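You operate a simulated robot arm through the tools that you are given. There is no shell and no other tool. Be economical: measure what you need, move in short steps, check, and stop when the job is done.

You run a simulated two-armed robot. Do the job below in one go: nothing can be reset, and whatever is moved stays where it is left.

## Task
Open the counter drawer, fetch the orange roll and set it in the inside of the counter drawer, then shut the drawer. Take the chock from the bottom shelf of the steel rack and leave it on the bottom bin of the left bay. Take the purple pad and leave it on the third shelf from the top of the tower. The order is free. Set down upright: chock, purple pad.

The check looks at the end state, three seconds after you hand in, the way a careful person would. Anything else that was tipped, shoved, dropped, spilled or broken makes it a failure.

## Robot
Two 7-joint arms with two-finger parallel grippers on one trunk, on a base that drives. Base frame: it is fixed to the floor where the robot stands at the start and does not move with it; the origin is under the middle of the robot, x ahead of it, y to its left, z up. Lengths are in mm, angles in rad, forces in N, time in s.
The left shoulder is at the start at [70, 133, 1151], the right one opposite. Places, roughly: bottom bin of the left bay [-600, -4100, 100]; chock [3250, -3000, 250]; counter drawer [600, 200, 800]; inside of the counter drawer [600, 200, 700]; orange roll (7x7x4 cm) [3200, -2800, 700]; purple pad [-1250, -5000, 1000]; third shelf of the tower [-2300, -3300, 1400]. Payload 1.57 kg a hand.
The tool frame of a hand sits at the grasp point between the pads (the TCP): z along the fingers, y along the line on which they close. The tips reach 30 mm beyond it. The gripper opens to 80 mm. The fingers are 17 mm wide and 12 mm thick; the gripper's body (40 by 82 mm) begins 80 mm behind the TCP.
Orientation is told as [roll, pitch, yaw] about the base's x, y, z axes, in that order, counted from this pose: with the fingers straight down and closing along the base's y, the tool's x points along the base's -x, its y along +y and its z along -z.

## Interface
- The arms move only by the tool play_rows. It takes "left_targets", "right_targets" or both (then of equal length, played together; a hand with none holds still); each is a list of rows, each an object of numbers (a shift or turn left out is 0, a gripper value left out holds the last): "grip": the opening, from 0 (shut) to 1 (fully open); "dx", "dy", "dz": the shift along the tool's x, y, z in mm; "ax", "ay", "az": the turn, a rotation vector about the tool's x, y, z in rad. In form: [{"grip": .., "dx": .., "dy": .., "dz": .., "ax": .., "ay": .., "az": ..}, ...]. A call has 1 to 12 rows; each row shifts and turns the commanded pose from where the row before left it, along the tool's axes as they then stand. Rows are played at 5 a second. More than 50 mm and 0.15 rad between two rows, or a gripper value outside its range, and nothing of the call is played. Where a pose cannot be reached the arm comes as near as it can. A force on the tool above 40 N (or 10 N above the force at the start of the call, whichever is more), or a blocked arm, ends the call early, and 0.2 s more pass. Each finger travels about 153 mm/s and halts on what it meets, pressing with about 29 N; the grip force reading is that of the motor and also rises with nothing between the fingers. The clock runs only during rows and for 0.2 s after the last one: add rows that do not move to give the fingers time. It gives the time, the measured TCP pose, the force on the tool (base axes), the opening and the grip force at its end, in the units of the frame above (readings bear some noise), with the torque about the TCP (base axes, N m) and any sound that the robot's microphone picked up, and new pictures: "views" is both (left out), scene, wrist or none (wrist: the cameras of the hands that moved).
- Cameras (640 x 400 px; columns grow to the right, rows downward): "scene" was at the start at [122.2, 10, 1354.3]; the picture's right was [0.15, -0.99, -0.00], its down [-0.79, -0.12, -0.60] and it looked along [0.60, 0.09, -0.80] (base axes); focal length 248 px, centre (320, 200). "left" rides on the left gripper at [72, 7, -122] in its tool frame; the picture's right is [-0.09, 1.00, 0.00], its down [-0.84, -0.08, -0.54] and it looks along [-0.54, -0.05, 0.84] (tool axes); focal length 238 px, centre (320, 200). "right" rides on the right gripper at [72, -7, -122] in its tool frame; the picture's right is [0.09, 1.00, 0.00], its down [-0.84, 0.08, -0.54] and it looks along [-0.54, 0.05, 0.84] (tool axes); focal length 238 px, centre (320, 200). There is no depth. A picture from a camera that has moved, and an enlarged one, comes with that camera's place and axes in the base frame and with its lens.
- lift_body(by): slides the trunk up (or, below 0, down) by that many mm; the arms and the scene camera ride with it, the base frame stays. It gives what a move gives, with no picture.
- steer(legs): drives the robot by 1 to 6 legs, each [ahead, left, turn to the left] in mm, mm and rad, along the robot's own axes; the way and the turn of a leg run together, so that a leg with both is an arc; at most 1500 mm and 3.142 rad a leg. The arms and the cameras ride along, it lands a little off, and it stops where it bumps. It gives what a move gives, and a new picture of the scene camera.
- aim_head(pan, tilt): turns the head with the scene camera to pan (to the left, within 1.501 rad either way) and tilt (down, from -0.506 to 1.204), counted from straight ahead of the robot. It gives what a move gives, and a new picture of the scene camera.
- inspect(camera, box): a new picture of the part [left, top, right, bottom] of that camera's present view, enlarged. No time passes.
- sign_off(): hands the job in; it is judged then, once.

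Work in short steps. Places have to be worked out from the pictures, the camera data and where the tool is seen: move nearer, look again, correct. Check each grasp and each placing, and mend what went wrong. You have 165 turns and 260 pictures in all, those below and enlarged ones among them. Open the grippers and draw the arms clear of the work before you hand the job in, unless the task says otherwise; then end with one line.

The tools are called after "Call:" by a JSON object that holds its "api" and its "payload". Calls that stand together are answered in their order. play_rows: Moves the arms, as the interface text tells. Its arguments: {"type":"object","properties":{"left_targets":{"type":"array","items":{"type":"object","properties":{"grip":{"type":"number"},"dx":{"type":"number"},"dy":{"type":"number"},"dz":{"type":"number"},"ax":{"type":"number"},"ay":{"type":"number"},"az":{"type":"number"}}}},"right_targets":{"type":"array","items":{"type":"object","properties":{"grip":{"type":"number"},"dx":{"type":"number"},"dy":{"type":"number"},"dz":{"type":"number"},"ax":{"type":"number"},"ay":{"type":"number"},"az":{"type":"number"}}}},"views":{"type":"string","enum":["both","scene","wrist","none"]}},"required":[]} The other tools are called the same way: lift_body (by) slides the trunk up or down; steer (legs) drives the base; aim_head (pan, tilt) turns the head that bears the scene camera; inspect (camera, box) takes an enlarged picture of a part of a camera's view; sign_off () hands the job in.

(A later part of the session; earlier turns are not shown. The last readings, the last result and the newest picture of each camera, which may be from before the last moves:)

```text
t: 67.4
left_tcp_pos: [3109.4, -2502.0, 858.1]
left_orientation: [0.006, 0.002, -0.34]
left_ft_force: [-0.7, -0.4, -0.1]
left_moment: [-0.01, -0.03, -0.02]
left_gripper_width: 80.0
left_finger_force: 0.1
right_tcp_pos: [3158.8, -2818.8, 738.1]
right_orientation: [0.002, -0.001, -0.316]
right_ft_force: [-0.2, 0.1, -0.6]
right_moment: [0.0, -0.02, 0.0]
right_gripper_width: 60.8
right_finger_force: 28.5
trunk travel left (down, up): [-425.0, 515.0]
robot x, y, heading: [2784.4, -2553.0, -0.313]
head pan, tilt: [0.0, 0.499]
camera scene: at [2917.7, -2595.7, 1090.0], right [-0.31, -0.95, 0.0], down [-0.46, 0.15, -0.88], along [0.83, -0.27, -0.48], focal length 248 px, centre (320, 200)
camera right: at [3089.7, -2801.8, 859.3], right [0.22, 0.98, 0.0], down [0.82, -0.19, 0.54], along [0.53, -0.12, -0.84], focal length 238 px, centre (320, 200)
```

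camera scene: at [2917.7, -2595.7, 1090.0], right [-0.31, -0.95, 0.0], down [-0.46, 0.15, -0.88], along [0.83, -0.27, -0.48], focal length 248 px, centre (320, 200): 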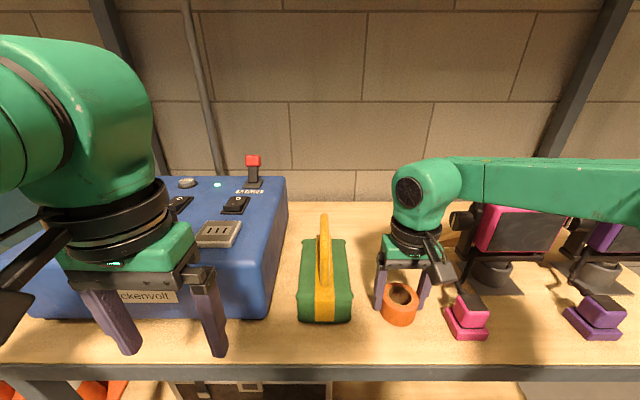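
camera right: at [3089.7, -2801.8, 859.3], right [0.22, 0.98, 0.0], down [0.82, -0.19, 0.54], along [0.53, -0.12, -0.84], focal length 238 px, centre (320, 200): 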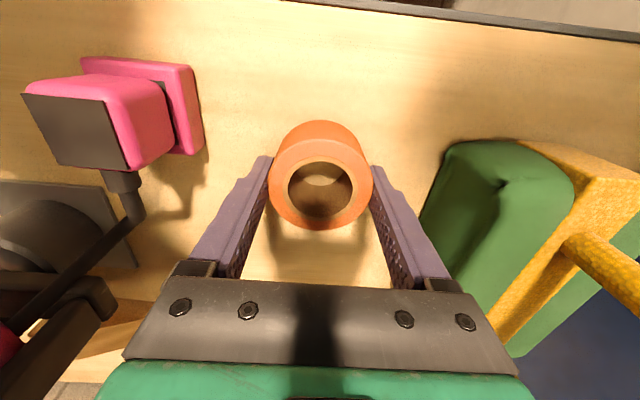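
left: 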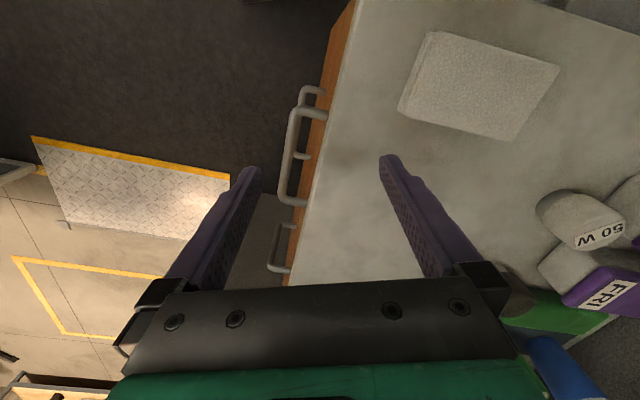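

The roll is held at 61 mm and looks centred between the pads. I lift to test the grasp.

Call:
{"api": "play_rows", "payload": {"right_targets": [{"dz": -20}, {"dz": -40}, {"dz": -40}, {"dz": -30}, {}]}}

```text
t: 68.6
left_tcp_pos: [3109.7, -2501.7, 858.1]
left_orientation: [0.005, 0.003, -0.338]
left_ft_force: [0.3, 0.4, -0.9]
left_moment: [0.01, 0.02, -0.02]
left_gripper_width: 80.3
left_finger_force: 0.0
right_tcp_pos: [3157.8, -2818.8, 867.7]
right_orientation: [-0.001, 0.001, -0.315]
right_ft_force: [-1.0, 0.4, -0.9]
right_moment: [0.0, 0.01, 0.01]
right_gripper_width: 61.1
right_finger_force: 29.1
trunk travel left (down, up): [-425.0, 515.0]
robot x, y, heading: [2781.7, -2552.0, -0.314]
head pan, tilt: [0.0, 0.499]
camera scene: at [2917.7, -2595.8, 1090.0], right [-0.31, -0.95, 0.0], down [-0.46, 0.15, -0.88], along [0.83, -0.27, -0.48], focal length 248 px, centre (320, 200)
camera right: at [3088.8, -2802.4, 989.1], right [0.22, 0.98, 0.0], down [0.82, -0.19, 0.54], along [0.53, -0.12, -0.84], focal length 238 px, centre (320, 200)
```

scene: 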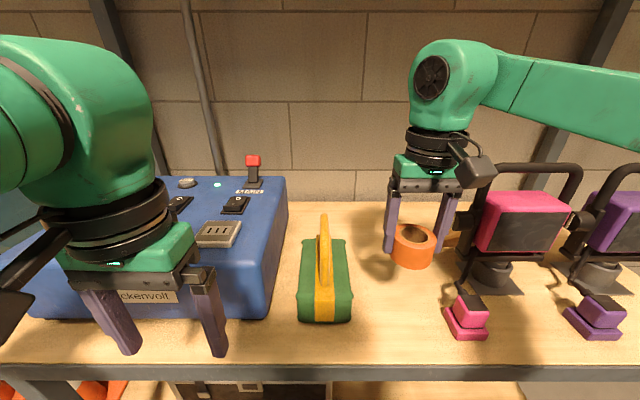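
right: 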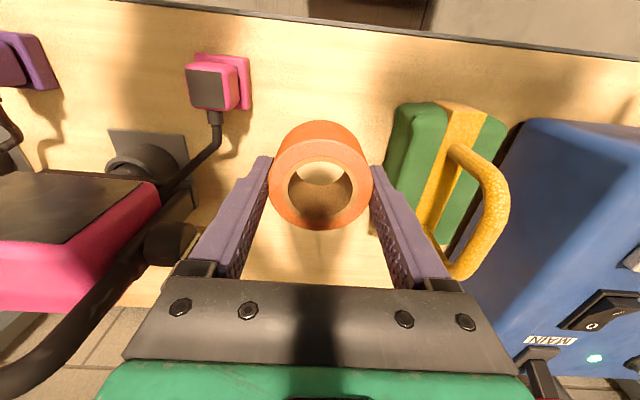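

The roll is securely held. I retract that hand, back off, shift right and lower the trunk to look at the chock.

Call:
{"api": "play_rows", "payload": {"right_targets": [{"dx": 45}, {"dx": 45}, {"dx": 45}, {"dx": 45}, {}], "views": "none"}}

Call:
{"api": "steer", "payload": {"legs": [[-300, 0, 0], [0, -220, 0.01]]}}

Call:
{"api": "lift_body", "payload": {"by": -420}}

Call:
{"api": "aim_head", "payload": {"pan": 0, "tilt": 0.6}}

```text
t: 69.8
left_tcp_pos: [3108.4, -2502.6, 858.0]
left_orientation: [0.005, 0.002, -0.339]
left_ft_force: [-0.1, -0.5, 0.2]
left_moment: [-0.02, -0.02, 0.01]
left_gripper_width: 80.1
left_finger_force: 0.1
right_tcp_pos: [2986.3, -2762.8, 868.1]
right_orientation: [0.001, -0.001, -0.316]
right_ft_force: [0.3, 0.4, -1.1]
right_moment: [0.04, 0.05, -0.01]
right_gripper_width: 60.9
right_finger_force: 28.8
trunk travel left (down, up): [-425.0, 515.0]
robot x, y, heading: [2786.5, -2551.5, -0.315]
head pan, tilt: [0.0, 0.499]
```

```text
t: 73.1
left_tcp_pos: [2755.6, -2613.2, 858.0]
left_orientation: [0.005, 0.005, -0.324]
left_ft_force: [-0.2, 1.2, -1.0]
left_moment: [0.02, -0.04, -0.01]
left_gripper_width: 80.1
left_finger_force: 0.1
right_tcp_pos: [2637.3, -2874.3, 867.2]
right_orientation: [-0.001, 0.0, -0.303]
right_ft_force: [-0.3, -0.4, -0.7]
right_moment: [-0.02, 0.0, -0.02]
right_gripper_width: 60.6
right_finger_force: 28.6
trunk travel left (down, up): [-425.0, 515.0]
robot x, y, heading: [2428.0, -2667.2, -0.308]
head pan, tilt: [0.0, 0.499]
camera scene: at [2564.9, -2708.9, 1090.0], right [-0.3, -0.95, 0.0], down [-0.46, 0.14, -0.88], along [0.84, -0.26, -0.48], focal length 248 px, centre (320, 200)
```

scene: 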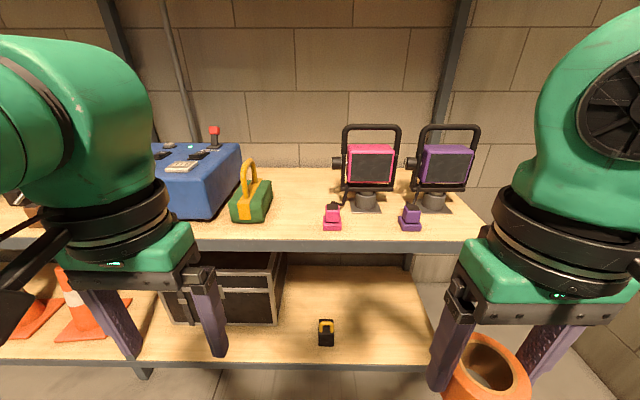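

```text
refused: -420 is not a number from -400 to 400
```

```text
t: 73.8
left_tcp_pos: [2754.9, -2611.0, 858.2]
left_orientation: [0.005, 0.003, -0.327]
left_ft_force: [-0.3, 0.3, -0.2]
left_moment: [0.02, -0.03, -0.02]
left_gripper_width: 80.0
left_finger_force: 0.1
right_tcp_pos: [2637.1, -2874.2, 868.2]
right_orientation: [0.0, -0.002, -0.302]
right_ft_force: [0.6, -0.6, -0.3]
right_moment: [0.01, -0.03, 0.0]
right_gripper_width: 60.9
right_finger_force: 28.7
trunk travel left (down, up): [-425.0, 515.0]
robot x, y, heading: [2432.3, -2664.1, -0.297]
head pan, tilt: [0.0, 0.6]
camera scene: at [2562.7, -2707.4, 1080.9], right [-0.3, -0.95, 0.0], down [-0.54, 0.17, -0.83], along [0.79, -0.25, -0.56], focal length 248 px, centre (320, 200)
```

scene: 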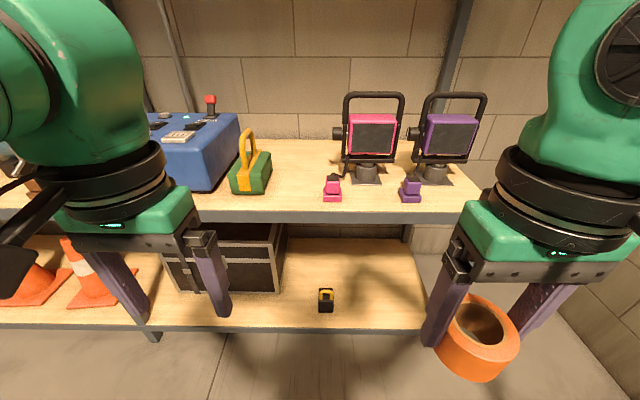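

I lower in an allowed step (-400) and look again.

Call:
{"api": "lift_body", "payload": {"by": -400}}

Call:
{"api": "aim_head", "payload": {"pan": 0, "tilt": 0.5}}

Call:
{"api": "inspect", "payload": {"camera": "scene", "box": [240, 150, 420, 270]}}

```text
t: 77.6
left_tcp_pos: [2754.4, -2611.6, 458.5]
left_orientation: [0.006, 0.003, -0.326]
left_ft_force: [-0.5, -1.3, 0.2]
left_moment: [0.0, -0.03, -0.03]
left_gripper_width: 79.8
left_finger_force: 0.2
right_tcp_pos: [2636.2, -2874.0, 467.4]
right_orientation: [-0.001, 0.001, -0.303]
right_ft_force: [0.8, -0.3, -1.4]
right_moment: [0.0, 0.01, -0.02]
right_gripper_width: 60.8
right_finger_force: 29.1
trunk travel left (down, up): [-25.0, 915.0]
robot x, y, heading: [2431.9, -2668.1, -0.304]
head pan, tilt: [0.0, 0.6]
```

```text
t: 78.3
left_tcp_pos: [2754.9, -2612.2, 458.6]
left_orientation: [0.005, 0.004, -0.327]
left_ft_force: [-0.6, -0.1, -0.8]
left_moment: [0.01, -0.02, -0.01]
left_gripper_width: 79.8
left_finger_force: 0.0
right_tcp_pos: [2636.8, -2874.0, 468.5]
right_orientation: [-0.002, 0.001, -0.303]
right_ft_force: [0.7, 0.8, -0.3]
right_moment: [0.02, -0.01, 0.01]
right_gripper_width: 60.8
right_finger_force: 29.3
trunk travel left (down, up): [-25.0, 915.0]
robot x, y, heading: [2429.4, -2664.5, -0.3]
head pan, tilt: [0.0, 0.499]
camera scene: at [2565.1, -2708.2, 689.9], right [-0.3, -0.95, 0.0], down [-0.46, 0.14, -0.88], along [0.84, -0.26, -0.48], focal length 248 px, centre (320, 200)
```

scene: 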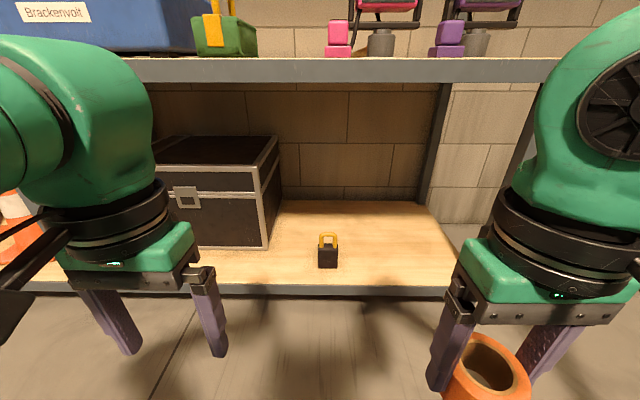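

```text
3.33 times, centred on (330, 210) of scene
camera zoom: at [2565.1, -2708.2, 689.9], right [-0.3, -0.95, 0.0], down [-0.46, 0.14, -0.88], along [0.84, -0.26, -0.48], focal length 828 px, centre (287, 167)
```

zoom: 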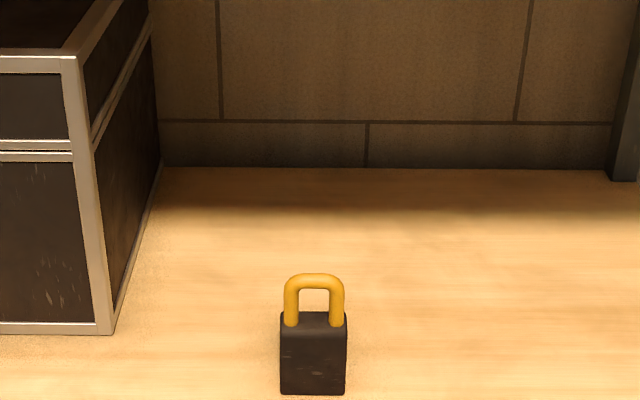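

The chock stands near [3119, -2902, 197], 62 mm wide with its handle on top; I can straddle the block with the default hand orientation. First I lower both hands forward so the wrists go below the work shelf, before driving nearer.

Call:
{"api": "play_rows", "payload": {"left_targets": [{"dz": 40, "dx": -25}, {"dz": 40, "dx": -25}, {"dz": 35, "dx": -30}, {"dz": 33, "dx": -25}, {"dy": -40}, {"dy": -40}, {"dy": -40, "az": -0.025}, {"dy": -36}, {}], "right_targets": [{"dz": 35, "dx": -25, "dy": -10}, {"dz": 35, "dx": -25, "dy": -10}, {"dz": 35, "dx": -25, "dy": -10}, {"dz": 35, "dx": -20, "dy": -10}, {}, {}, {}, {}, {}]}}

```text
t: 80.3
left_tcp_pos: [2805.0, -2794.1, 309.5]
left_orientation: [0.006, 0.004, -0.302]
left_ft_force: [-0.2, -0.1, 0.6]
left_moment: [-0.02, -0.02, 0.02]
left_gripper_width: 80.3
left_finger_force: 0.2
right_tcp_pos: [2716.1, -2941.1, 327.6]
right_orientation: [0.002, 0.001, -0.303]
right_ft_force: [-0.7, 0.4, -0.7]
right_moment: [-0.01, -0.03, 0.02]
right_gripper_width: 60.8
right_finger_force: 28.9
trunk travel left (down, up): [-25.0, 915.0]
robot x, y, heading: [2430.6, -2665.3, -0.299]
head pan, tilt: [0.0, 0.499]
camera scene: at [2565.1, -2708.3, 690.0], right [-0.3, -0.95, 0.0], down [-0.46, 0.14, -0.88], along [0.84, -0.26, -0.48], focal length 248 px, centre (320, 200)
camera right: at [2646.6, -2925.2, 447.9], right [0.21, 0.98, 0.0], down [0.82, -0.17, 0.54], along [0.53, -0.11, -0.84], focal length 238 px, centre (320, 200)
camera left: at [2738.8, -2766.9, 430.7], right [0.38, 0.92, 0.0], down [0.78, -0.32, 0.54], along [0.5, -0.2, -0.84], focal length 238 px, centre (320, 200)
```

scene: 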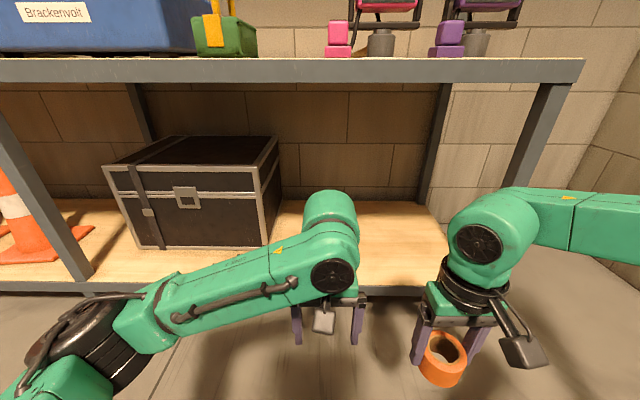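
right: 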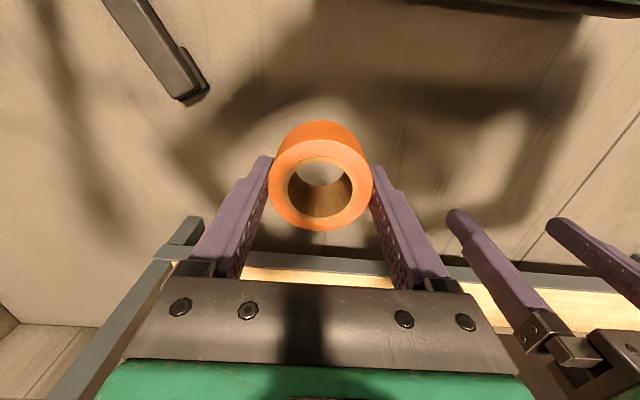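
left: 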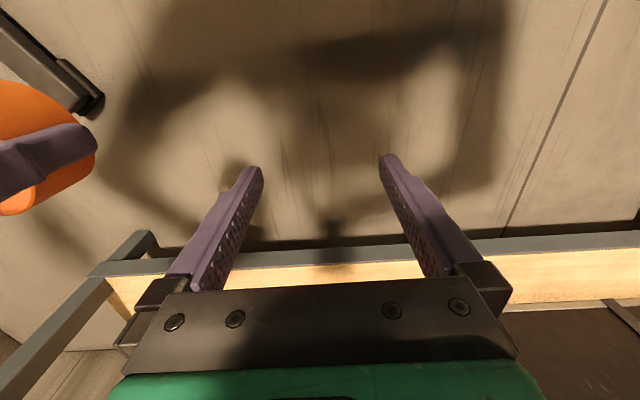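

Both wrists are below the work shelf level. I drive 290 mm in.

Call:
{"api": "steer", "payload": {"legs": [[290, 0, 0]]}}

Call:
{"api": "inspect", "payload": {"camera": "left", "box": [0, 0, 640, 400]}}

```text
t: 82.3
left_tcp_pos: [3082.5, -2878.6, 310.4]
left_orientation: [0.005, 0.004, -0.302]
left_ft_force: [-0.1, -0.3, -0.1]
left_moment: [0.01, 0.01, 0.0]
left_gripper_width: 79.9
left_finger_force: 0.1
right_tcp_pos: [2992.6, -3027.0, 328.0]
right_orientation: [0.0, 0.001, -0.3]
right_ft_force: [0.6, 0.7, -0.8]
right_moment: [-0.03, 0.02, -0.03]
right_gripper_width: 60.9
right_finger_force: 29.3
trunk travel left (down, up): [-25.0, 915.0]
robot x, y, heading: [2705.7, -2751.9, -0.3]
head pan, tilt: [0.0, 0.499]
camera scene: at [2841.9, -2794.1, 690.0], right [-0.3, -0.96, 0.0], down [-0.46, 0.14, -0.88], along [0.84, -0.26, -0.48], focal length 248 px, centre (320, 200)
```

scene: 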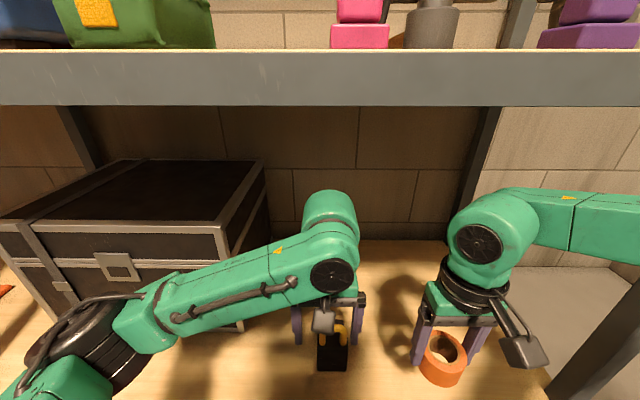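

```text
1.00 times, centred on (320, 200) of left (not enlarged: the box is as wide or as high as the picture)
camera zoom: at [3015.8, -2852.1, 430.8], right [0.38, 0.92, 0.0], down [0.78, -0.32, 0.54], along [0.5, -0.2, -0.84], focal length 238 px, centre (320, 200)
```

zoom: 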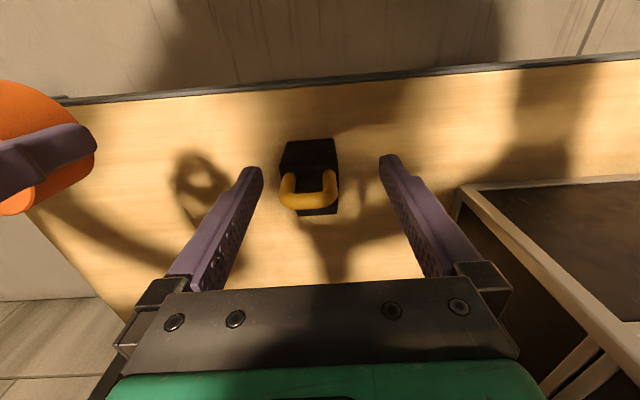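

The chock's handle centre is about (3117, -2903), 38 ahead and 13 right of the left TCP, parallel to the shelf. I move over it and go partly down.

Call:
{"api": "play_rows", "payload": {"left_targets": [{"dx": -36, "dy": -13}, {"dz": 20}, {"dz": 30}, {}]}}

```text
t: 83.3
left_tcp_pos: [3112.4, -2902.1, 258.6]
left_orientation: [0.005, 0.005, -0.3]
left_ft_force: [-0.1, 0.2, -0.2]
left_moment: [0.0, 0.02, -0.01]
left_gripper_width: 80.2
left_finger_force: 0.1
right_tcp_pos: [2993.5, -3026.5, 326.9]
right_orientation: [0.0, -0.001, -0.301]
right_ft_force: [0.6, 0.0, -0.1]
right_moment: [0.0, 0.02, 0.02]
right_gripper_width: 61.0
right_finger_force: 29.4
trunk travel left (down, up): [-25.0, 915.0]
robot x, y, heading: [2707.1, -2752.3, -0.301]
head pan, tilt: [0.0, 0.499]
camera scene: at [2841.9, -2794.1, 690.0], right [-0.3, -0.96, 0.0], down [-0.46, 0.14, -0.88], along [0.84, -0.26, -0.48], focal length 248 px, centre (320, 200)
camera left: at [3045.8, -2875.1, 379.6], right [0.38, 0.92, 0.0], down [0.78, -0.32, 0.54], along [0.5, -0.2, -0.84], focal length 238 px, centre (320, 200)
```

scene: 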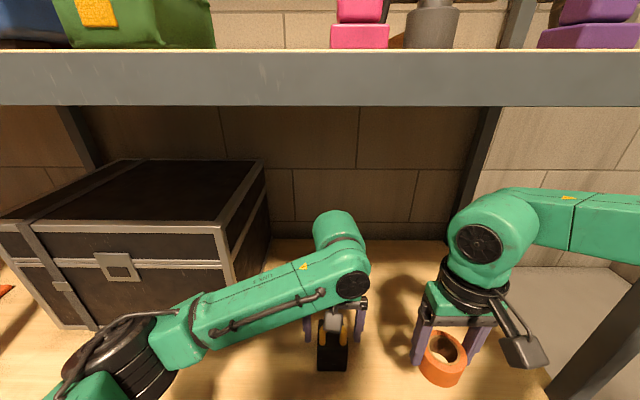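
left: 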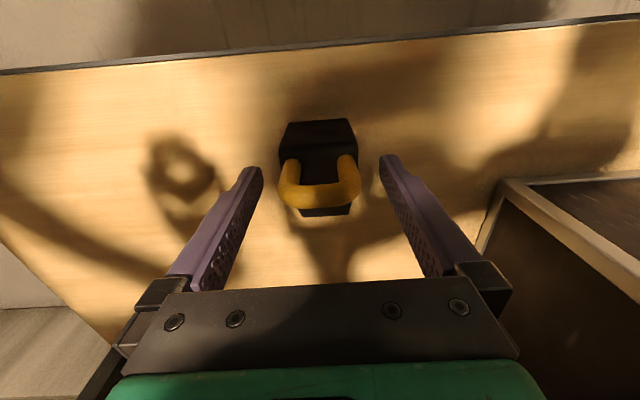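

Well centred, with clearance on both sides. I descend to about z 205 and close.

Call:
{"api": "play_rows", "payload": {"left_targets": [{"dz": 20}, {"dz": 20}, {"dz": 13}, {}, {"grip": 0}, {}, {}]}}

```text
t: 84.9
left_tcp_pos: [3111.3, -2900.9, 206.2]
left_orientation: [0.006, 0.003, -0.3]
left_ft_force: [-1.1, -3.0, -0.2]
left_moment: [-0.16, -0.15, -0.31]
left_gripper_width: 60.2
left_finger_force: 29.3
right_tcp_pos: [2993.9, -3026.6, 327.2]
right_orientation: [0.001, 0.0, -0.3]
right_ft_force: [0.5, -0.2, -1.1]
right_moment: [-0.01, -0.02, 0.01]
right_gripper_width: 61.0
right_finger_force: 29.1
trunk travel left (down, up): [-25.0, 915.0]
robot x, y, heading: [2707.8, -2749.9, -0.306]
head pan, tilt: [0.0, 0.499]
camera scene: at [2841.9, -2794.3, 690.0], right [-0.3, -0.95, 0.0], down [-0.46, 0.14, -0.88], along [0.84, -0.26, -0.48], focal length 248 px, centre (320, 200)
camera left: at [3045.8, -2874.7, 327.4], right [0.38, 0.92, 0.0], down [0.78, -0.32, 0.54], along [0.5, -0.2, -0.84], focal length 238 px, centre (320, 200)
```

scene: 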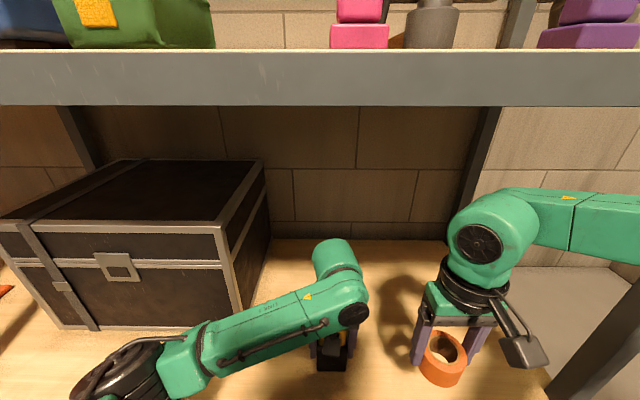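
left: 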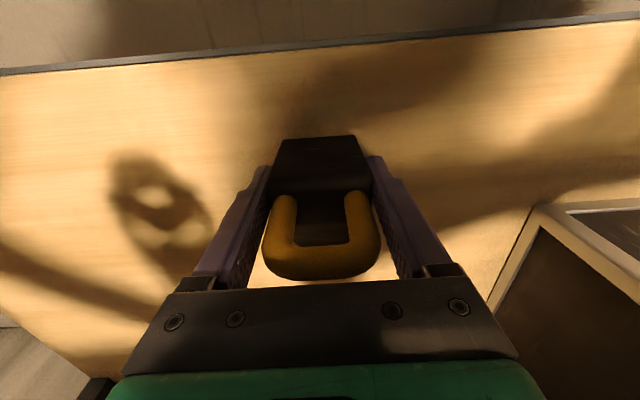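

Gripped at 60 mm. I lift a little and check.

Call:
{"api": "play_rows", "payload": {"left_targets": [{"dz": -10}, {"dz": -20}, {"dz": -20}, {}]}}

```text
t: 85.9
left_tcp_pos: [3112.8, -2900.0, 256.8]
left_orientation: [0.007, 0.005, -0.299]
left_ft_force: [0.1, 0.8, -4.9]
left_moment: [0.03, 0.14, 0.01]
left_gripper_width: 60.0
left_finger_force: 29.0
right_tcp_pos: [2993.9, -3025.3, 326.0]
right_orientation: [0.0, 0.001, -0.299]
right_ft_force: [-0.4, 0.5, -1.2]
right_moment: [-0.01, 0.0, 0.01]
right_gripper_width: 60.8
right_finger_force: 28.8
trunk travel left (down, up): [-25.0, 915.0]
robot x, y, heading: [2709.8, -2752.9, -0.3]
head pan, tilt: [0.0, 0.499]
camera scene: at [2842.3, -2794.2, 689.9], right [-0.3, -0.96, 0.0], down [-0.46, 0.14, -0.88], along [0.84, -0.26, -0.48], focal length 248 px, centre (320, 200)
camera left: at [3046.3, -2874.2, 377.4], right [0.38, 0.92, 0.01], down [0.78, -0.32, 0.54], along [0.5, -0.2, -0.84], focal length 238 px, centre (320, 200)
```

scene: 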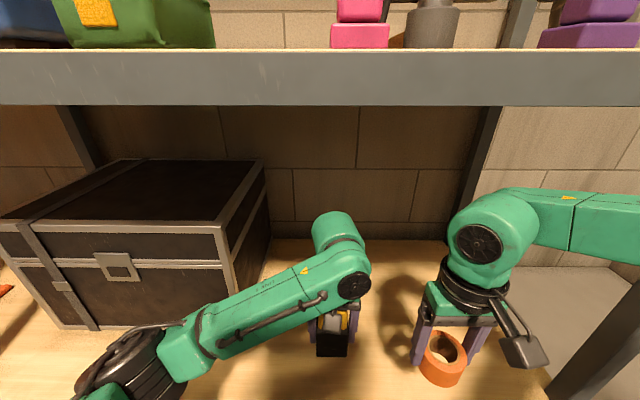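
left: 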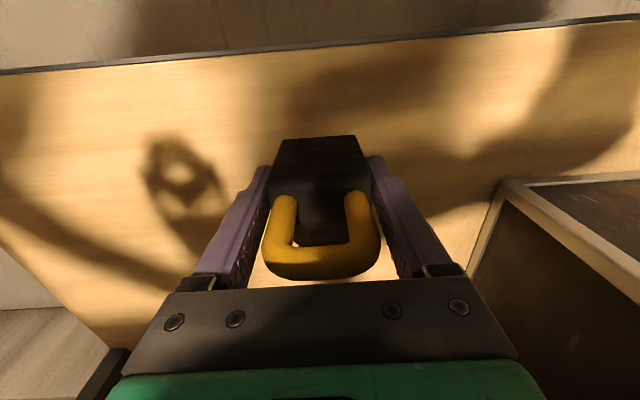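

The chock is held (about 0.5 kg). I back out, raise the trunk, and bring the hands in for the drive.

Call:
{"api": "steer", "payload": {"legs": [[-500, 0, 0]]}}

Call:
{"api": "lift_body", "payload": {"by": 400}}

Call:
{"api": "lift_body", "payload": {"by": 350}}

Call:
{"api": "play_rows", "payload": {"left_targets": [{"dy": 35, "dx": 25}, {"dy": 35, "dx": 25, "dz": -20}, {"dy": 30, "dx": 30, "dz": -20}, {"dx": 10, "dz": -40}, {}], "right_targets": [{"dx": 30, "dy": 5}, {"dx": 30, "dy": 10}, {"dx": 30, "dy": 10}, {}, {}], "views": "none"}}

Call:
{"api": "steer", "payload": {"legs": [[0, 1165, 0]]}}

```text
t: 88.8
left_tcp_pos: [2639.8, -2754.1, 256.4]
left_orientation: [0.005, 0.003, -0.297]
left_ft_force: [-0.8, 0.1, -5.0]
left_moment: [0.06, 0.16, -0.01]
left_gripper_width: 59.9
left_finger_force: 29.2
right_tcp_pos: [2521.1, -2879.2, 326.2]
right_orientation: [0.0, 0.001, -0.299]
right_ft_force: [-0.8, 0.3, -0.6]
right_moment: [0.03, 0.0, 0.0]
right_gripper_width: 60.7
right_finger_force: 29.1
trunk travel left (down, up): [-25.0, 915.0]
robot x, y, heading: [2236.7, -2603.7, -0.296]
head pan, tilt: [0.0, 0.499]
camera scene: at [2369.8, -2647.9, 689.9], right [-0.29, -0.96, 0.0], down [-0.46, 0.14, -0.88], along [0.84, -0.26, -0.48], focal length 248 px, centre (320, 200)
```

scene: 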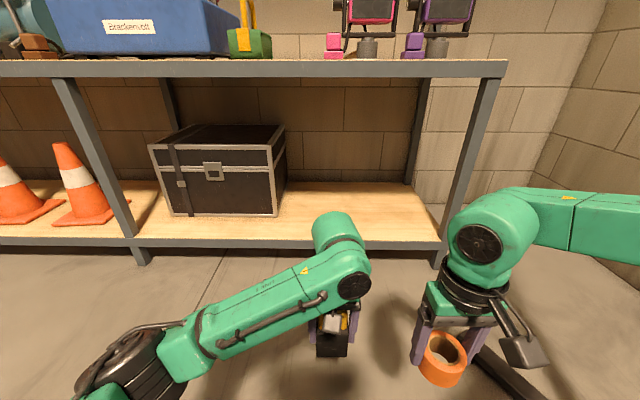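

```text
t: 92.6
left_tcp_pos: [2639.5, -2754.0, 655.3]
left_orientation: [0.007, 0.004, -0.297]
left_ft_force: [-0.3, -0.6, -4.8]
left_moment: [0.06, 0.09, -0.03]
left_gripper_width: 59.9
left_finger_force: 28.8
right_tcp_pos: [2521.4, -2879.1, 726.3]
right_orientation: [-0.001, -0.001, -0.299]
right_ft_force: [0.3, -0.6, -0.8]
right_moment: [0.0, 0.02, 0.02]
right_gripper_width: 60.6
right_finger_force: 29.9
trunk travel left (down, up): [-425.0, 515.0]
robot x, y, heading: [2235.5, -2603.9, -0.296]
head pan, tilt: [0.0, 0.499]
```

```text
t: 96.0
left_tcp_pos: [2640.1, -2753.8, 1005.4]
left_orientation: [0.006, 0.004, -0.297]
left_ft_force: [-0.7, 0.1, -4.9]
left_moment: [0.05, 0.12, -0.01]
left_gripper_width: 59.6
left_finger_force: 29.0
right_tcp_pos: [2521.2, -2879.3, 1076.5]
right_orientation: [0.001, 0.0, -0.302]
right_ft_force: [0.2, -0.1, -0.2]
right_moment: [-0.05, 0.02, 0.0]
right_gripper_width: 60.7
right_finger_force: 29.3
trunk travel left (down, up): [-775.0, 165.0]
robot x, y, heading: [2234.1, -2604.9, -0.3]
head pan, tilt: [0.0, 0.499]
```

```text
t: 97.2
left_tcp_pos: [2583.6, -2631.8, 1087.7]
left_orientation: [0.005, 0.006, -0.299]
left_ft_force: [-0.3, -1.0, -4.7]
left_moment: [0.02, 0.14, -0.01]
left_gripper_width: 59.9
left_finger_force: 29.2
right_tcp_pos: [2442.0, -2828.9, 1076.4]
right_orientation: [-0.001, 0.001, -0.299]
right_ft_force: [0.3, 0.4, -0.6]
right_moment: [-0.04, 0.0, -0.02]
right_gripper_width: 60.8
right_finger_force: 28.9
trunk travel left (down, up): [-775.0, 165.0]
robot x, y, heading: [2236.0, -2606.6, -0.297]
head pan, tilt: [0.0, 0.499]
```

```text
t: 103.2
left_tcp_pos: [2931.9, -1516.9, 1086.7]
left_orientation: [0.005, 0.004, -0.303]
left_ft_force: [0.6, 0.3, -5.4]
left_moment: [0.05, 0.16, 0.0]
left_gripper_width: 59.7
left_finger_force: 29.4
right_tcp_pos: [2789.2, -1712.7, 1076.6]
right_orientation: [-0.001, 0.0, -0.303]
right_ft_force: [0.2, -0.3, -0.8]
right_moment: [0.0, 0.01, 0.02]
right_gripper_width: 60.7
right_finger_force: 29.2
trunk travel left (down, up): [-775.0, 165.0]
robot x, y, heading: [2585.0, -1485.2, -0.307]
head pan, tilt: [0.0, 0.499]
camera scene: at [2718.0, -1530.7, 1439.9], right [-0.3, -0.95, 0.0], down [-0.46, 0.14, -0.88], along [0.84, -0.26, -0.48], focal length 248 px, centre (320, 200)
```

scene: 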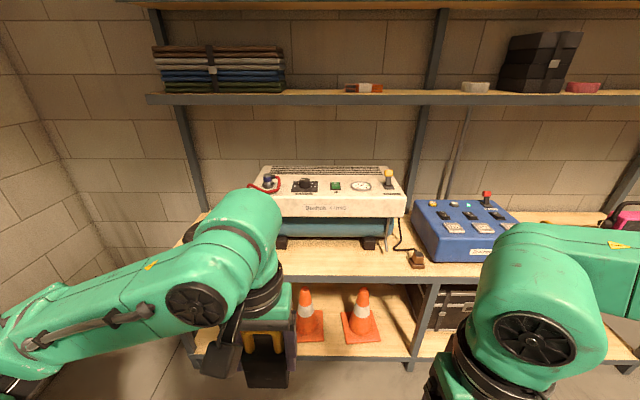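

I am at u≈2910, v≈-637, near the doorway axis. I reverse through the door along the same line as before.

Call:
{"api": "steer", "payload": {"legs": [[-1000, -15, 0.004]]}}

```text
t: 108.4
left_tcp_pos: [1976.9, -1232.4, 1087.0]
left_orientation: [0.004, 0.006, -0.304]
left_ft_force: [0.2, 0.3, -5.3]
left_moment: [0.07, 0.14, 0.02]
left_gripper_width: 60.0
left_finger_force: 28.7
right_tcp_pos: [1834.3, -1427.9, 1077.2]
right_orientation: [0.0, 0.0, -0.304]
right_ft_force: [0.4, -0.5, 0.1]
right_moment: [0.0, 0.03, -0.03]
right_gripper_width: 60.7
right_finger_force: 29.0
trunk travel left (down, up): [-775.0, 165.0]
robot x, y, heading: [1628.2, -1204.2, -0.305]
head pan, tilt: [0.0, 0.499]
camera scene: at [1762.5, -1246.0, 1439.8], right [-0.3, -0.95, 0.0], down [-0.46, 0.14, -0.88], along [0.84, -0.26, -0.48], focal length 248 px, centre (320, 200)
```

scene: 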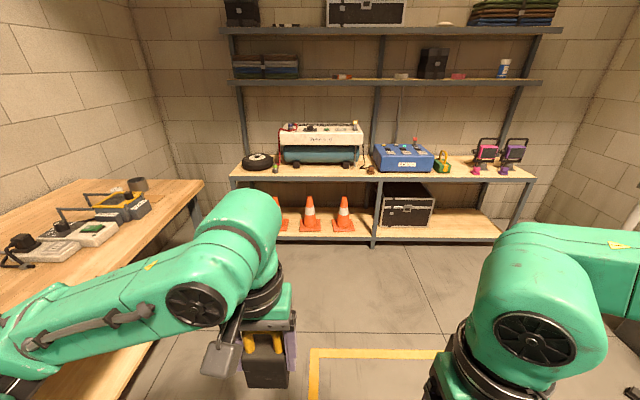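

On axis (v≈-657). I reverse the rest.

Call:
{"api": "steer", "payload": {"legs": [[-1500, 0, 0], [-60, 0, 0]]}}

```text
t: 116.4
left_tcp_pos: [490.8, -763.1, 1085.8]
left_orientation: [0.005, 0.01, -0.309]
left_ft_force: [0.8, 0.2, -5.4]
left_moment: [0.06, 0.15, 0.02]
left_gripper_width: 59.9
left_finger_force: 29.2
right_tcp_pos: [346.7, -957.7, 1074.5]
right_orientation: [-0.001, 0.004, -0.31]
right_ft_force: [0.3, 0.2, -0.7]
right_moment: [-0.01, 0.05, -0.02]
right_gripper_width: 60.5
right_finger_force: 28.8
trunk travel left (down, up): [-775.0, 165.0]
robot x, y, heading: [134.8, -731.5, -0.31]
head pan, tilt: [0.0, 0.499]
camera scene: at [278.2, -776.8, 1439.0], right [-0.31, -0.95, 0.0], down [-0.46, 0.15, -0.88], along [0.83, -0.27, -0.48], focal length 248 px, centre (320, 200)
```

scene: 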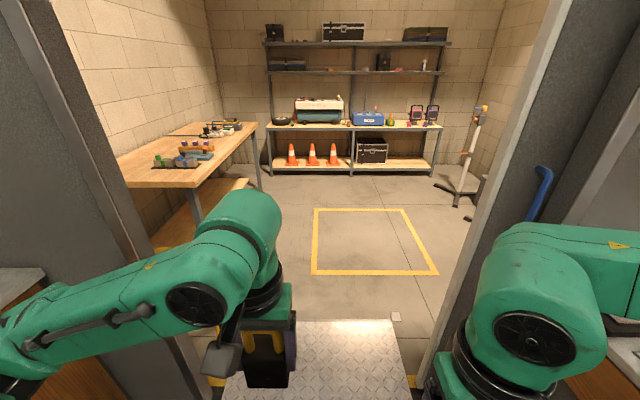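

Back in the van. I turn to face the drawer.

Call:
{"api": "steer", "payload": {"legs": [[0, 0, 1.57]]}}

Call:
{"api": "aim_head", "payload": {"pan": -0.1, "tilt": 0.8}}

```text
t: 120.6
left_tcp_pos: [170.2, -382.9, 1087.4]
left_orientation: [0.007, 0.005, 1.257]
left_ft_force: [-0.6, -1.0, -5.2]
left_moment: [-0.14, 0.06, -0.03]
left_gripper_width: 59.9
left_finger_force: 28.9
right_tcp_pos: [364.7, -527.7, 1077.6]
right_orientation: [-0.001, 0.002, 1.255]
right_ft_force: [-0.2, 0.6, -0.1]
right_moment: [-0.02, -0.01, 0.01]
right_gripper_width: 60.7
right_finger_force: 28.6
trunk travel left (down, up): [-775.0, 165.0]
robot x, y, heading: [139.3, -728.5, 1.254]
head pan, tilt: [0.0, 0.499]
camera scene: at [180.3, -596.5, 1439.9], right [0.95, -0.31, 0.0], down [-0.15, -0.46, -0.88], along [0.27, 0.83, -0.48], focal length 248 px, centre (320, 200)
```

scene: 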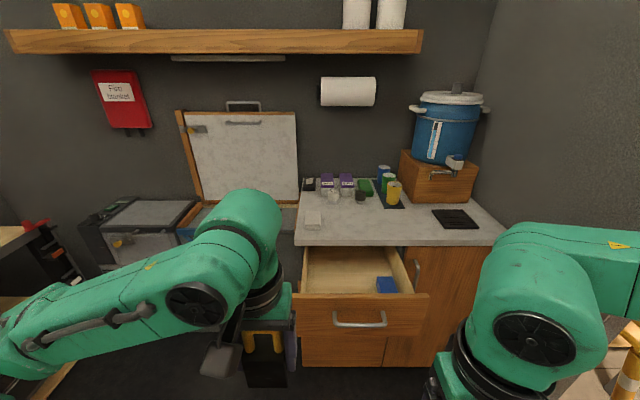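

```text
t: 121.4
left_tcp_pos: [169.0, -383.6, 1087.4]
left_orientation: [0.004, 0.005, 1.258]
left_ft_force: [-0.1, 0.7, -4.8]
left_moment: [-0.17, 0.04, 0.02]
left_gripper_width: 60.0
left_finger_force: 28.7
right_tcp_pos: [365.1, -527.0, 1077.4]
right_orientation: [-0.001, 0.0, 1.254]
right_ft_force: [-0.3, 0.0, 0.5]
right_moment: [0.0, 0.0, -0.01]
right_gripper_width: 60.6
right_finger_force: 28.8
trunk travel left (down, up): [-775.0, 165.0]
robot x, y, heading: [136.6, -729.8, 1.251]
head pan, tilt: [-0.099, 0.799]
camera scene: at [184.3, -609.1, 1414.0], right [0.92, -0.4, 0.0], down [-0.29, -0.66, -0.7], along [0.28, 0.64, -0.72], focal length 248 px, centre (320, 200)
```

scene: 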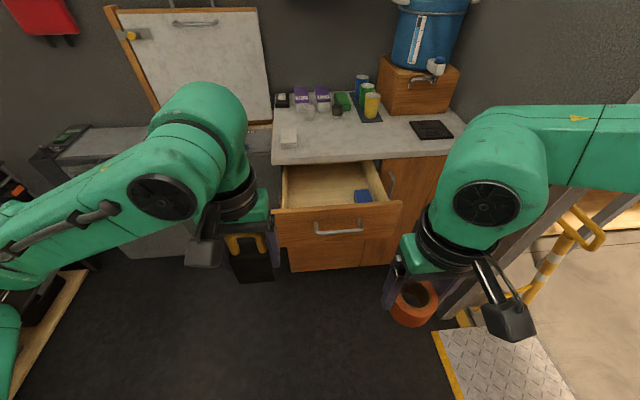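

The drawer is still open; its handle is about 580 ahead and 112 right of me. I drive nearer so that the free left-middle part of the drawer comes under the right hand, then check.

Call:
{"api": "play_rows", "payload": {"left_targets": [{"dy": 25, "dz": -25}, {"dy": 25, "dz": -25}, {"dz": -25}, {}], "views": "none"}}

Call:
{"api": "steer", "payload": {"legs": [[0, 60, 0], [300, 0, 0.01]]}}

Call:
{"api": "inspect", "payload": {"camera": "right", "box": [0, 0, 640, 400]}}

```text
t: 122.4
left_tcp_pos: [123.4, -367.5, 1162.9]
left_orientation: [0.005, 0.005, 1.256]
left_ft_force: [0.1, 0.9, -5.5]
left_moment: [-0.16, 0.05, 0.03]
left_gripper_width: 60.0
left_finger_force: 28.7
right_tcp_pos: [364.3, -527.8, 1076.0]
right_orientation: [0.001, 0.001, 1.255]
right_ft_force: [1.2, -0.1, -0.5]
right_moment: [0.01, 0.0, 0.0]
right_gripper_width: 60.3
right_finger_force: 28.6
trunk travel left (down, up): [-775.0, 165.0]
robot x, y, heading: [139.7, -730.9, 1.253]
head pan, tilt: [-0.099, 0.799]
```

```text
t: 125.0
left_tcp_pos: [155.0, -61.0, 1163.6]
left_orientation: [0.006, 0.003, 1.266]
left_ft_force: [0.8, 0.5, -4.7]
left_moment: [-0.13, 0.06, 0.02]
left_gripper_width: 59.9
left_finger_force: 28.6
right_tcp_pos: [397.9, -220.5, 1076.2]
right_orientation: [0.0, -0.002, 1.264]
right_ft_force: [0.5, 0.0, 0.0]
right_moment: [-0.01, 0.01, -0.01]
right_gripper_width: 60.7
right_finger_force: 28.7
trunk travel left (down, up): [-775.0, 165.0]
robot x, y, heading: [173.7, -419.3, 1.265]
head pan, tilt: [-0.099, 0.799]
camera scene: at [218.3, -303.4, 1414.2], right [0.92, -0.39, 0.0], down [-0.28, -0.66, -0.7], along [0.28, 0.64, -0.72], focal length 248 px, centre (320, 200)
```

scene: 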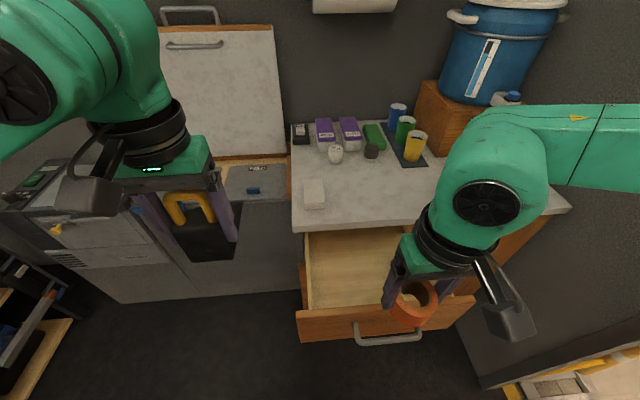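

```text
1.00 times, centred on (320, 200) of right (not enlarged: the box is as wide or as high as the picture)
camera zoom: at [383.6, -289.7, 1198.3], right [-0.98, 0.21, 0.0], down [0.18, 0.82, 0.54], along [0.12, 0.53, -0.84], focal length 238 px, centre (320, 200)
```

zoom: 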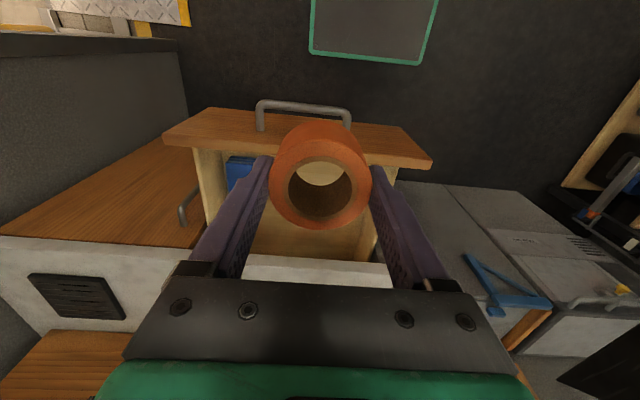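

I move the right hand over the free left-middle of the drawer at about (431, -50) and lower the trunk 230.

Call:
{"api": "play_rows", "payload": {"right_targets": [{"dx": -43, "dy": 5}, {"dx": -43, "dy": 5}, {"dx": -43, "dy": 5}, {"dx": -43, "dy": 5}, {}], "views": "none"}}

Call:
{"api": "lift_body", "payload": {"by": -200}}

Call:
{"api": "aim_head", "payload": {"pan": -0.15, "tilt": 0.85}}

Call:
{"api": "inspect", "payload": {"camera": "right", "box": [0, 0, 640, 400]}}

```text
t: 126.2
left_tcp_pos: [156.3, -61.1, 1163.6]
left_orientation: [0.004, 0.003, 1.266]
left_ft_force: [-0.8, -0.7, -4.3]
left_moment: [-0.14, 0.01, 0.0]
left_gripper_width: 60.2
left_finger_force: 29.3
right_tcp_pos: [430.2, -46.8, 1076.7]
right_orientation: [0.001, -0.001, 1.267]
right_ft_force: [-0.4, -0.1, -0.5]
right_moment: [0.03, 0.01, 0.04]
right_gripper_width: 60.7
right_finger_force: 28.6
trunk travel left (down, up): [-775.0, 165.0]
robot x, y, heading: [174.2, -422.8, 1.268]
head pan, tilt: [-0.099, 0.799]
```

```text
t: 128.4
left_tcp_pos: [155.7, -60.3, 963.6]
left_orientation: [0.005, 0.005, 1.266]
left_ft_force: [-0.2, -0.3, -5.3]
left_moment: [-0.11, 0.05, -0.01]
left_gripper_width: 59.9
left_finger_force: 28.8
right_tcp_pos: [431.1, -47.1, 875.7]
right_orientation: [0.0, 0.0, 1.264]
right_ft_force: [0.2, 0.0, -1.0]
right_moment: [0.0, -0.01, 0.0]
right_gripper_width: 60.6
right_finger_force: 29.6
trunk travel left (down, up): [-575.0, 365.0]
robot x, y, heading: [173.2, -420.2, 1.262]
head pan, tilt: [-0.099, 0.799]
```

```text
t: 129.0
left_tcp_pos: [155.5, -59.9, 963.2]
left_orientation: [0.007, 0.004, 1.266]
left_ft_force: [-0.5, 0.2, -4.6]
left_moment: [-0.14, 0.05, -0.02]
left_gripper_width: 60.2
left_finger_force: 28.9
right_tcp_pos: [431.4, -47.4, 875.7]
right_orientation: [0.0, 0.001, 1.264]
right_ft_force: [0.1, 0.3, -1.3]
right_moment: [-0.01, -0.01, 0.02]
right_gripper_width: 60.4
right_finger_force: 29.4
trunk travel left (down, up): [-575.0, 365.0]
robot x, y, heading: [177.0, -422.9, 1.263]
head pan, tilt: [-0.15, 0.85]
camera scene: at [221.3, -305.4, 1209.9], right [0.9, -0.44, 0.0], down [-0.33, -0.67, -0.66], along [0.29, 0.59, -0.75], focal length 248 px, centre (320, 200)
```

scene: 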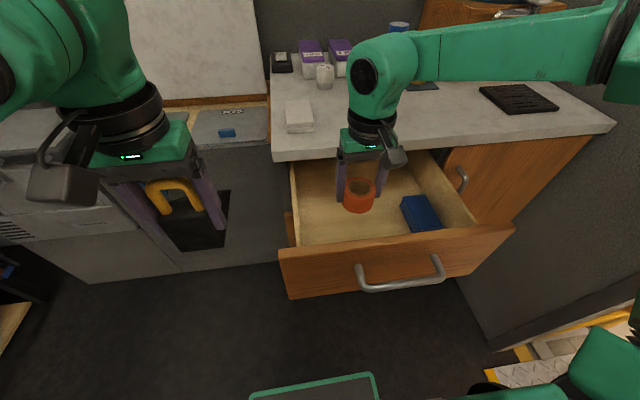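

```text
1.00 times, centred on (320, 200) of right (not enlarged: the box is as wide or as high as the picture)
camera zoom: at [416.8, -117.1, 997.5], right [-0.98, 0.21, 0.0], down [0.18, 0.82, 0.54], along [0.12, 0.53, -0.84], focal length 238 px, centre (320, 200)
```

zoom: 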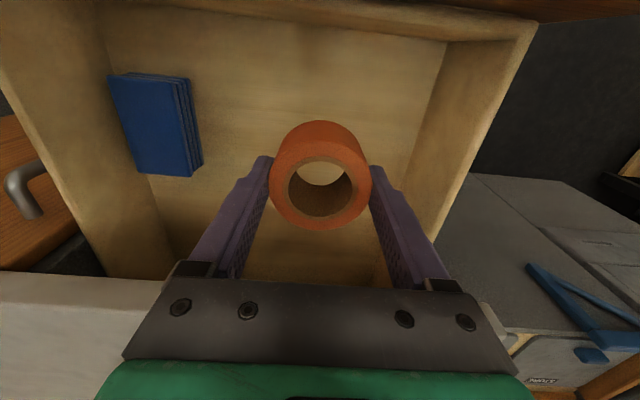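

Inside it is clear: roll at left-middle, blue item well apart. I lower gently, watching the force.

Call:
{"api": "play_rows", "payload": {"right_targets": [{"dz": 20}, {"dz": 20}, {"dz": 15}, {"dz": 10}, {"dz": 5}, {}], "views": "wrist"}}

```text
t: 130.4
left_tcp_pos: [155.6, -60.7, 964.1]
left_orientation: [0.005, 0.005, 1.265]
left_ft_force: [-0.5, -0.3, -4.6]
left_moment: [-0.16, 0.04, -0.01]
left_gripper_width: 59.9
left_finger_force: 29.1
right_tcp_pos: [430.6, -48.0, 805.7]
right_orientation: [0.002, -0.001, 1.264]
right_ft_force: [-0.6, -0.3, -0.4]
right_moment: [0.02, 0.01, -0.03]
right_gripper_width: 60.3
right_finger_force: 28.8
trunk travel left (down, up): [-575.0, 365.0]
robot x, y, heading: [175.0, -422.9, 1.266]
head pan, tilt: [-0.15, 0.85]
camera right: at [416.4, -117.4, 927.4], right [-0.98, 0.21, 0.0], down [0.18, 0.82, 0.54], along [0.12, 0.53, -0.84], focal length 238 px, centre (320, 200)
```

right: 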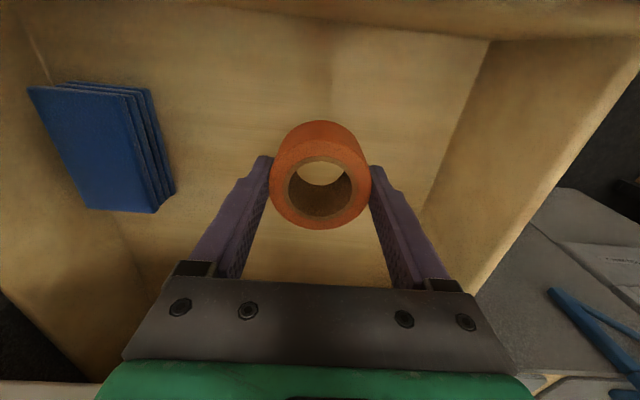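

I estimate the drawer floor near z 717, so contact near TCP 757. I go down in small steps.

Call:
{"api": "play_rows", "payload": {"right_targets": [{"dz": 15}, {"dz": 10}, {"dz": 8}, {"dz": 5}, {"dz": 4}, {}], "views": "none"}}

```text
t: 131.8
left_tcp_pos: [155.8, -60.4, 963.4]
left_orientation: [0.006, 0.006, 1.264]
left_ft_force: [-0.3, 0.4, -4.7]
left_moment: [-0.12, 0.03, -0.02]
left_gripper_width: 59.7
left_finger_force: 29.2
right_tcp_pos: [431.6, -48.4, 764.9]
right_orientation: [0.0, 0.0, 1.263]
right_ft_force: [0.9, -0.1, -1.3]
right_moment: [0.01, -0.02, -0.01]
right_gripper_width: 60.2
right_finger_force: 29.0
trunk travel left (down, up): [-575.0, 365.0]
robot x, y, heading: [170.8, -422.2, 1.266]
head pan, tilt: [-0.15, 0.85]
```

Call:
{"api": "play_rows", "payload": {"right_targets": [{"dz": 3}, {"dz": 3}, {"dz": 3}, {"dz": 3}, {"dz": 3}, {"dz": 3}, {}], "views": "wrist"}}

```text
t: 133.2
left_tcp_pos: [156.4, -61.4, 963.3]
left_orientation: [0.007, 0.006, 1.265]
left_ft_force: [0.3, -0.4, -5.5]
left_moment: [-0.15, 0.04, -0.01]
left_gripper_width: 60.1
left_finger_force: 29.2
right_tcp_pos: [432.7, -45.7, 752.9]
right_orientation: [0.002, -0.011, 1.263]
right_ft_force: [6.0, -2.6, 23.0]
right_moment: [-0.65, -0.44, 0.1]
right_gripper_width: 60.7
right_finger_force: 28.7
trunk travel left (down, up): [-575.0, 365.0]
robot x, y, heading: [174.7, -424.8, 1.264]
head pan, tilt: [-0.15, 0.85]
stopped in row 6 (right hand): the force on the tool passed its limit (the readings are from after the stop); the commanded pose is now the measured one
camera right: at [417.0, -116.6, 873.3], right [-0.98, 0.21, 0.0], down [0.18, 0.82, 0.55], along [0.12, 0.54, -0.83], focal length 238 px, centre (320, 200)
```

right: 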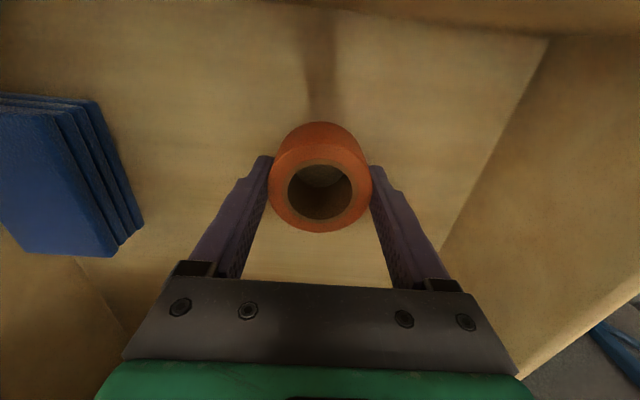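

Contact with the drawer floor (23 N). I open, and rise.

Call:
{"api": "play_rows", "payload": {"right_targets": [{"dz": -1, "grip": 1}, {}, {}, {"dz": -20}, {"dz": -30}, {"dz": -40}, {"dz": -45}, {}]}}

```text
t: 135.0
left_tcp_pos: [156.0, -59.5, 962.6]
left_orientation: [0.006, 0.005, 1.267]
left_ft_force: [-0.7, -0.1, -5.4]
left_moment: [-0.16, 0.07, -0.01]
left_gripper_width: 60.0
left_finger_force: 28.7
right_tcp_pos: [432.6, -45.9, 887.3]
right_orientation: [0.002, -0.003, 1.262]
right_ft_force: [-0.5, -0.6, 0.5]
right_moment: [-0.01, -0.01, -0.02]
right_gripper_width: 80.0
right_finger_force: 0.0
trunk travel left (down, up): [-575.0, 365.0]
robot x, y, heading: [172.6, -424.6, 1.26]
head pan, tilt: [-0.15, 0.85]
camera scene: at [221.8, -304.9, 1209.8], right [0.9, -0.44, 0.0], down [-0.33, -0.68, -0.66], along [0.29, 0.59, -0.75], focal length 248 px, centre (320, 200)
camera right: at [417.9, -117.3, 1007.8], right [-0.98, 0.21, 0.0], down [0.18, 0.82, 0.55], along [0.12, 0.53, -0.84], focal length 238 px, centre (320, 200)
```

scene: 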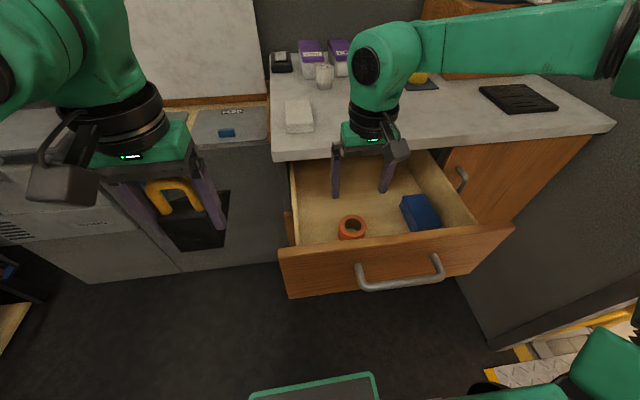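
right: 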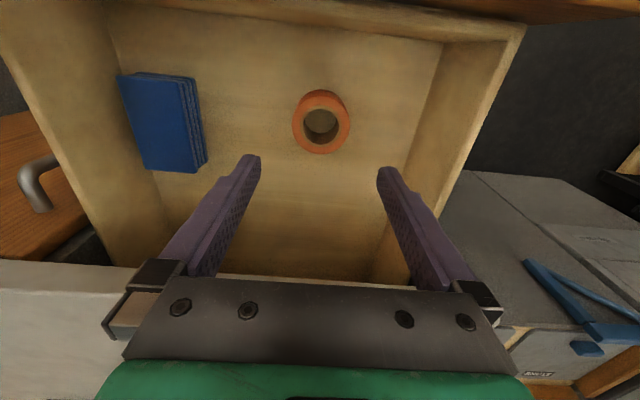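

The roll lies flat in the drawer. I close the fingers, bring the hand out in front of the handle, and will push the bar to shut the drawer.

Call:
{"api": "play_rows", "payload": {"right_targets": [{"dz": -45, "grip": 0}, {"dz": -35}, {"dx": 42, "dy": -8}, {"dx": 42, "dy": -8}, {"dx": 42, "dy": -8}, {"dx": 42, "dy": -8}, {"dx": 36, "dy": -10}, {}], "views": "scene"}}

```text
t: 136.8
left_tcp_pos: [156.6, -59.2, 963.8]
left_orientation: [0.005, 0.006, 1.264]
left_ft_force: [-0.3, -0.6, -4.9]
left_moment: [-0.12, 0.02, 0.01]
left_gripper_width: 59.8
left_finger_force: 29.0
right_tcp_pos: [408.0, -253.2, 965.2]
right_orientation: [0.002, -0.005, 1.261]
right_ft_force: [0.3, -0.8, -0.2]
right_moment: [-0.01, 0.02, 0.01]
right_gripper_width: 0.0
right_finger_force: 21.4
trunk travel left (down, up): [-575.0, 365.0]
robot x, y, heading: [175.6, -423.7, 1.266]
head pan, tilt: [-0.15, 0.85]
camera scene: at [221.2, -304.8, 1209.9], right [0.9, -0.44, 0.0], down [-0.33, -0.68, -0.66], along [0.29, 0.59, -0.75], focal length 248 px, centre (320, 200)
```

scene: 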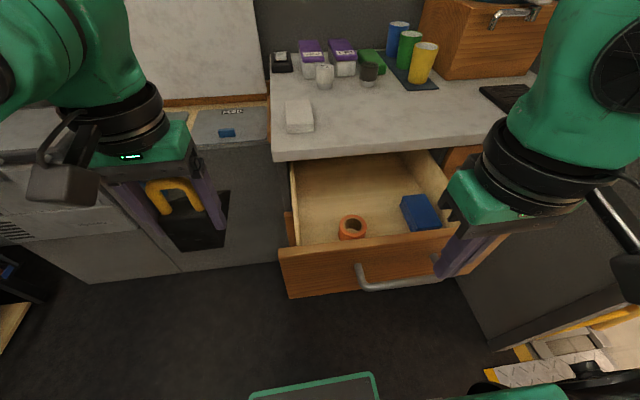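

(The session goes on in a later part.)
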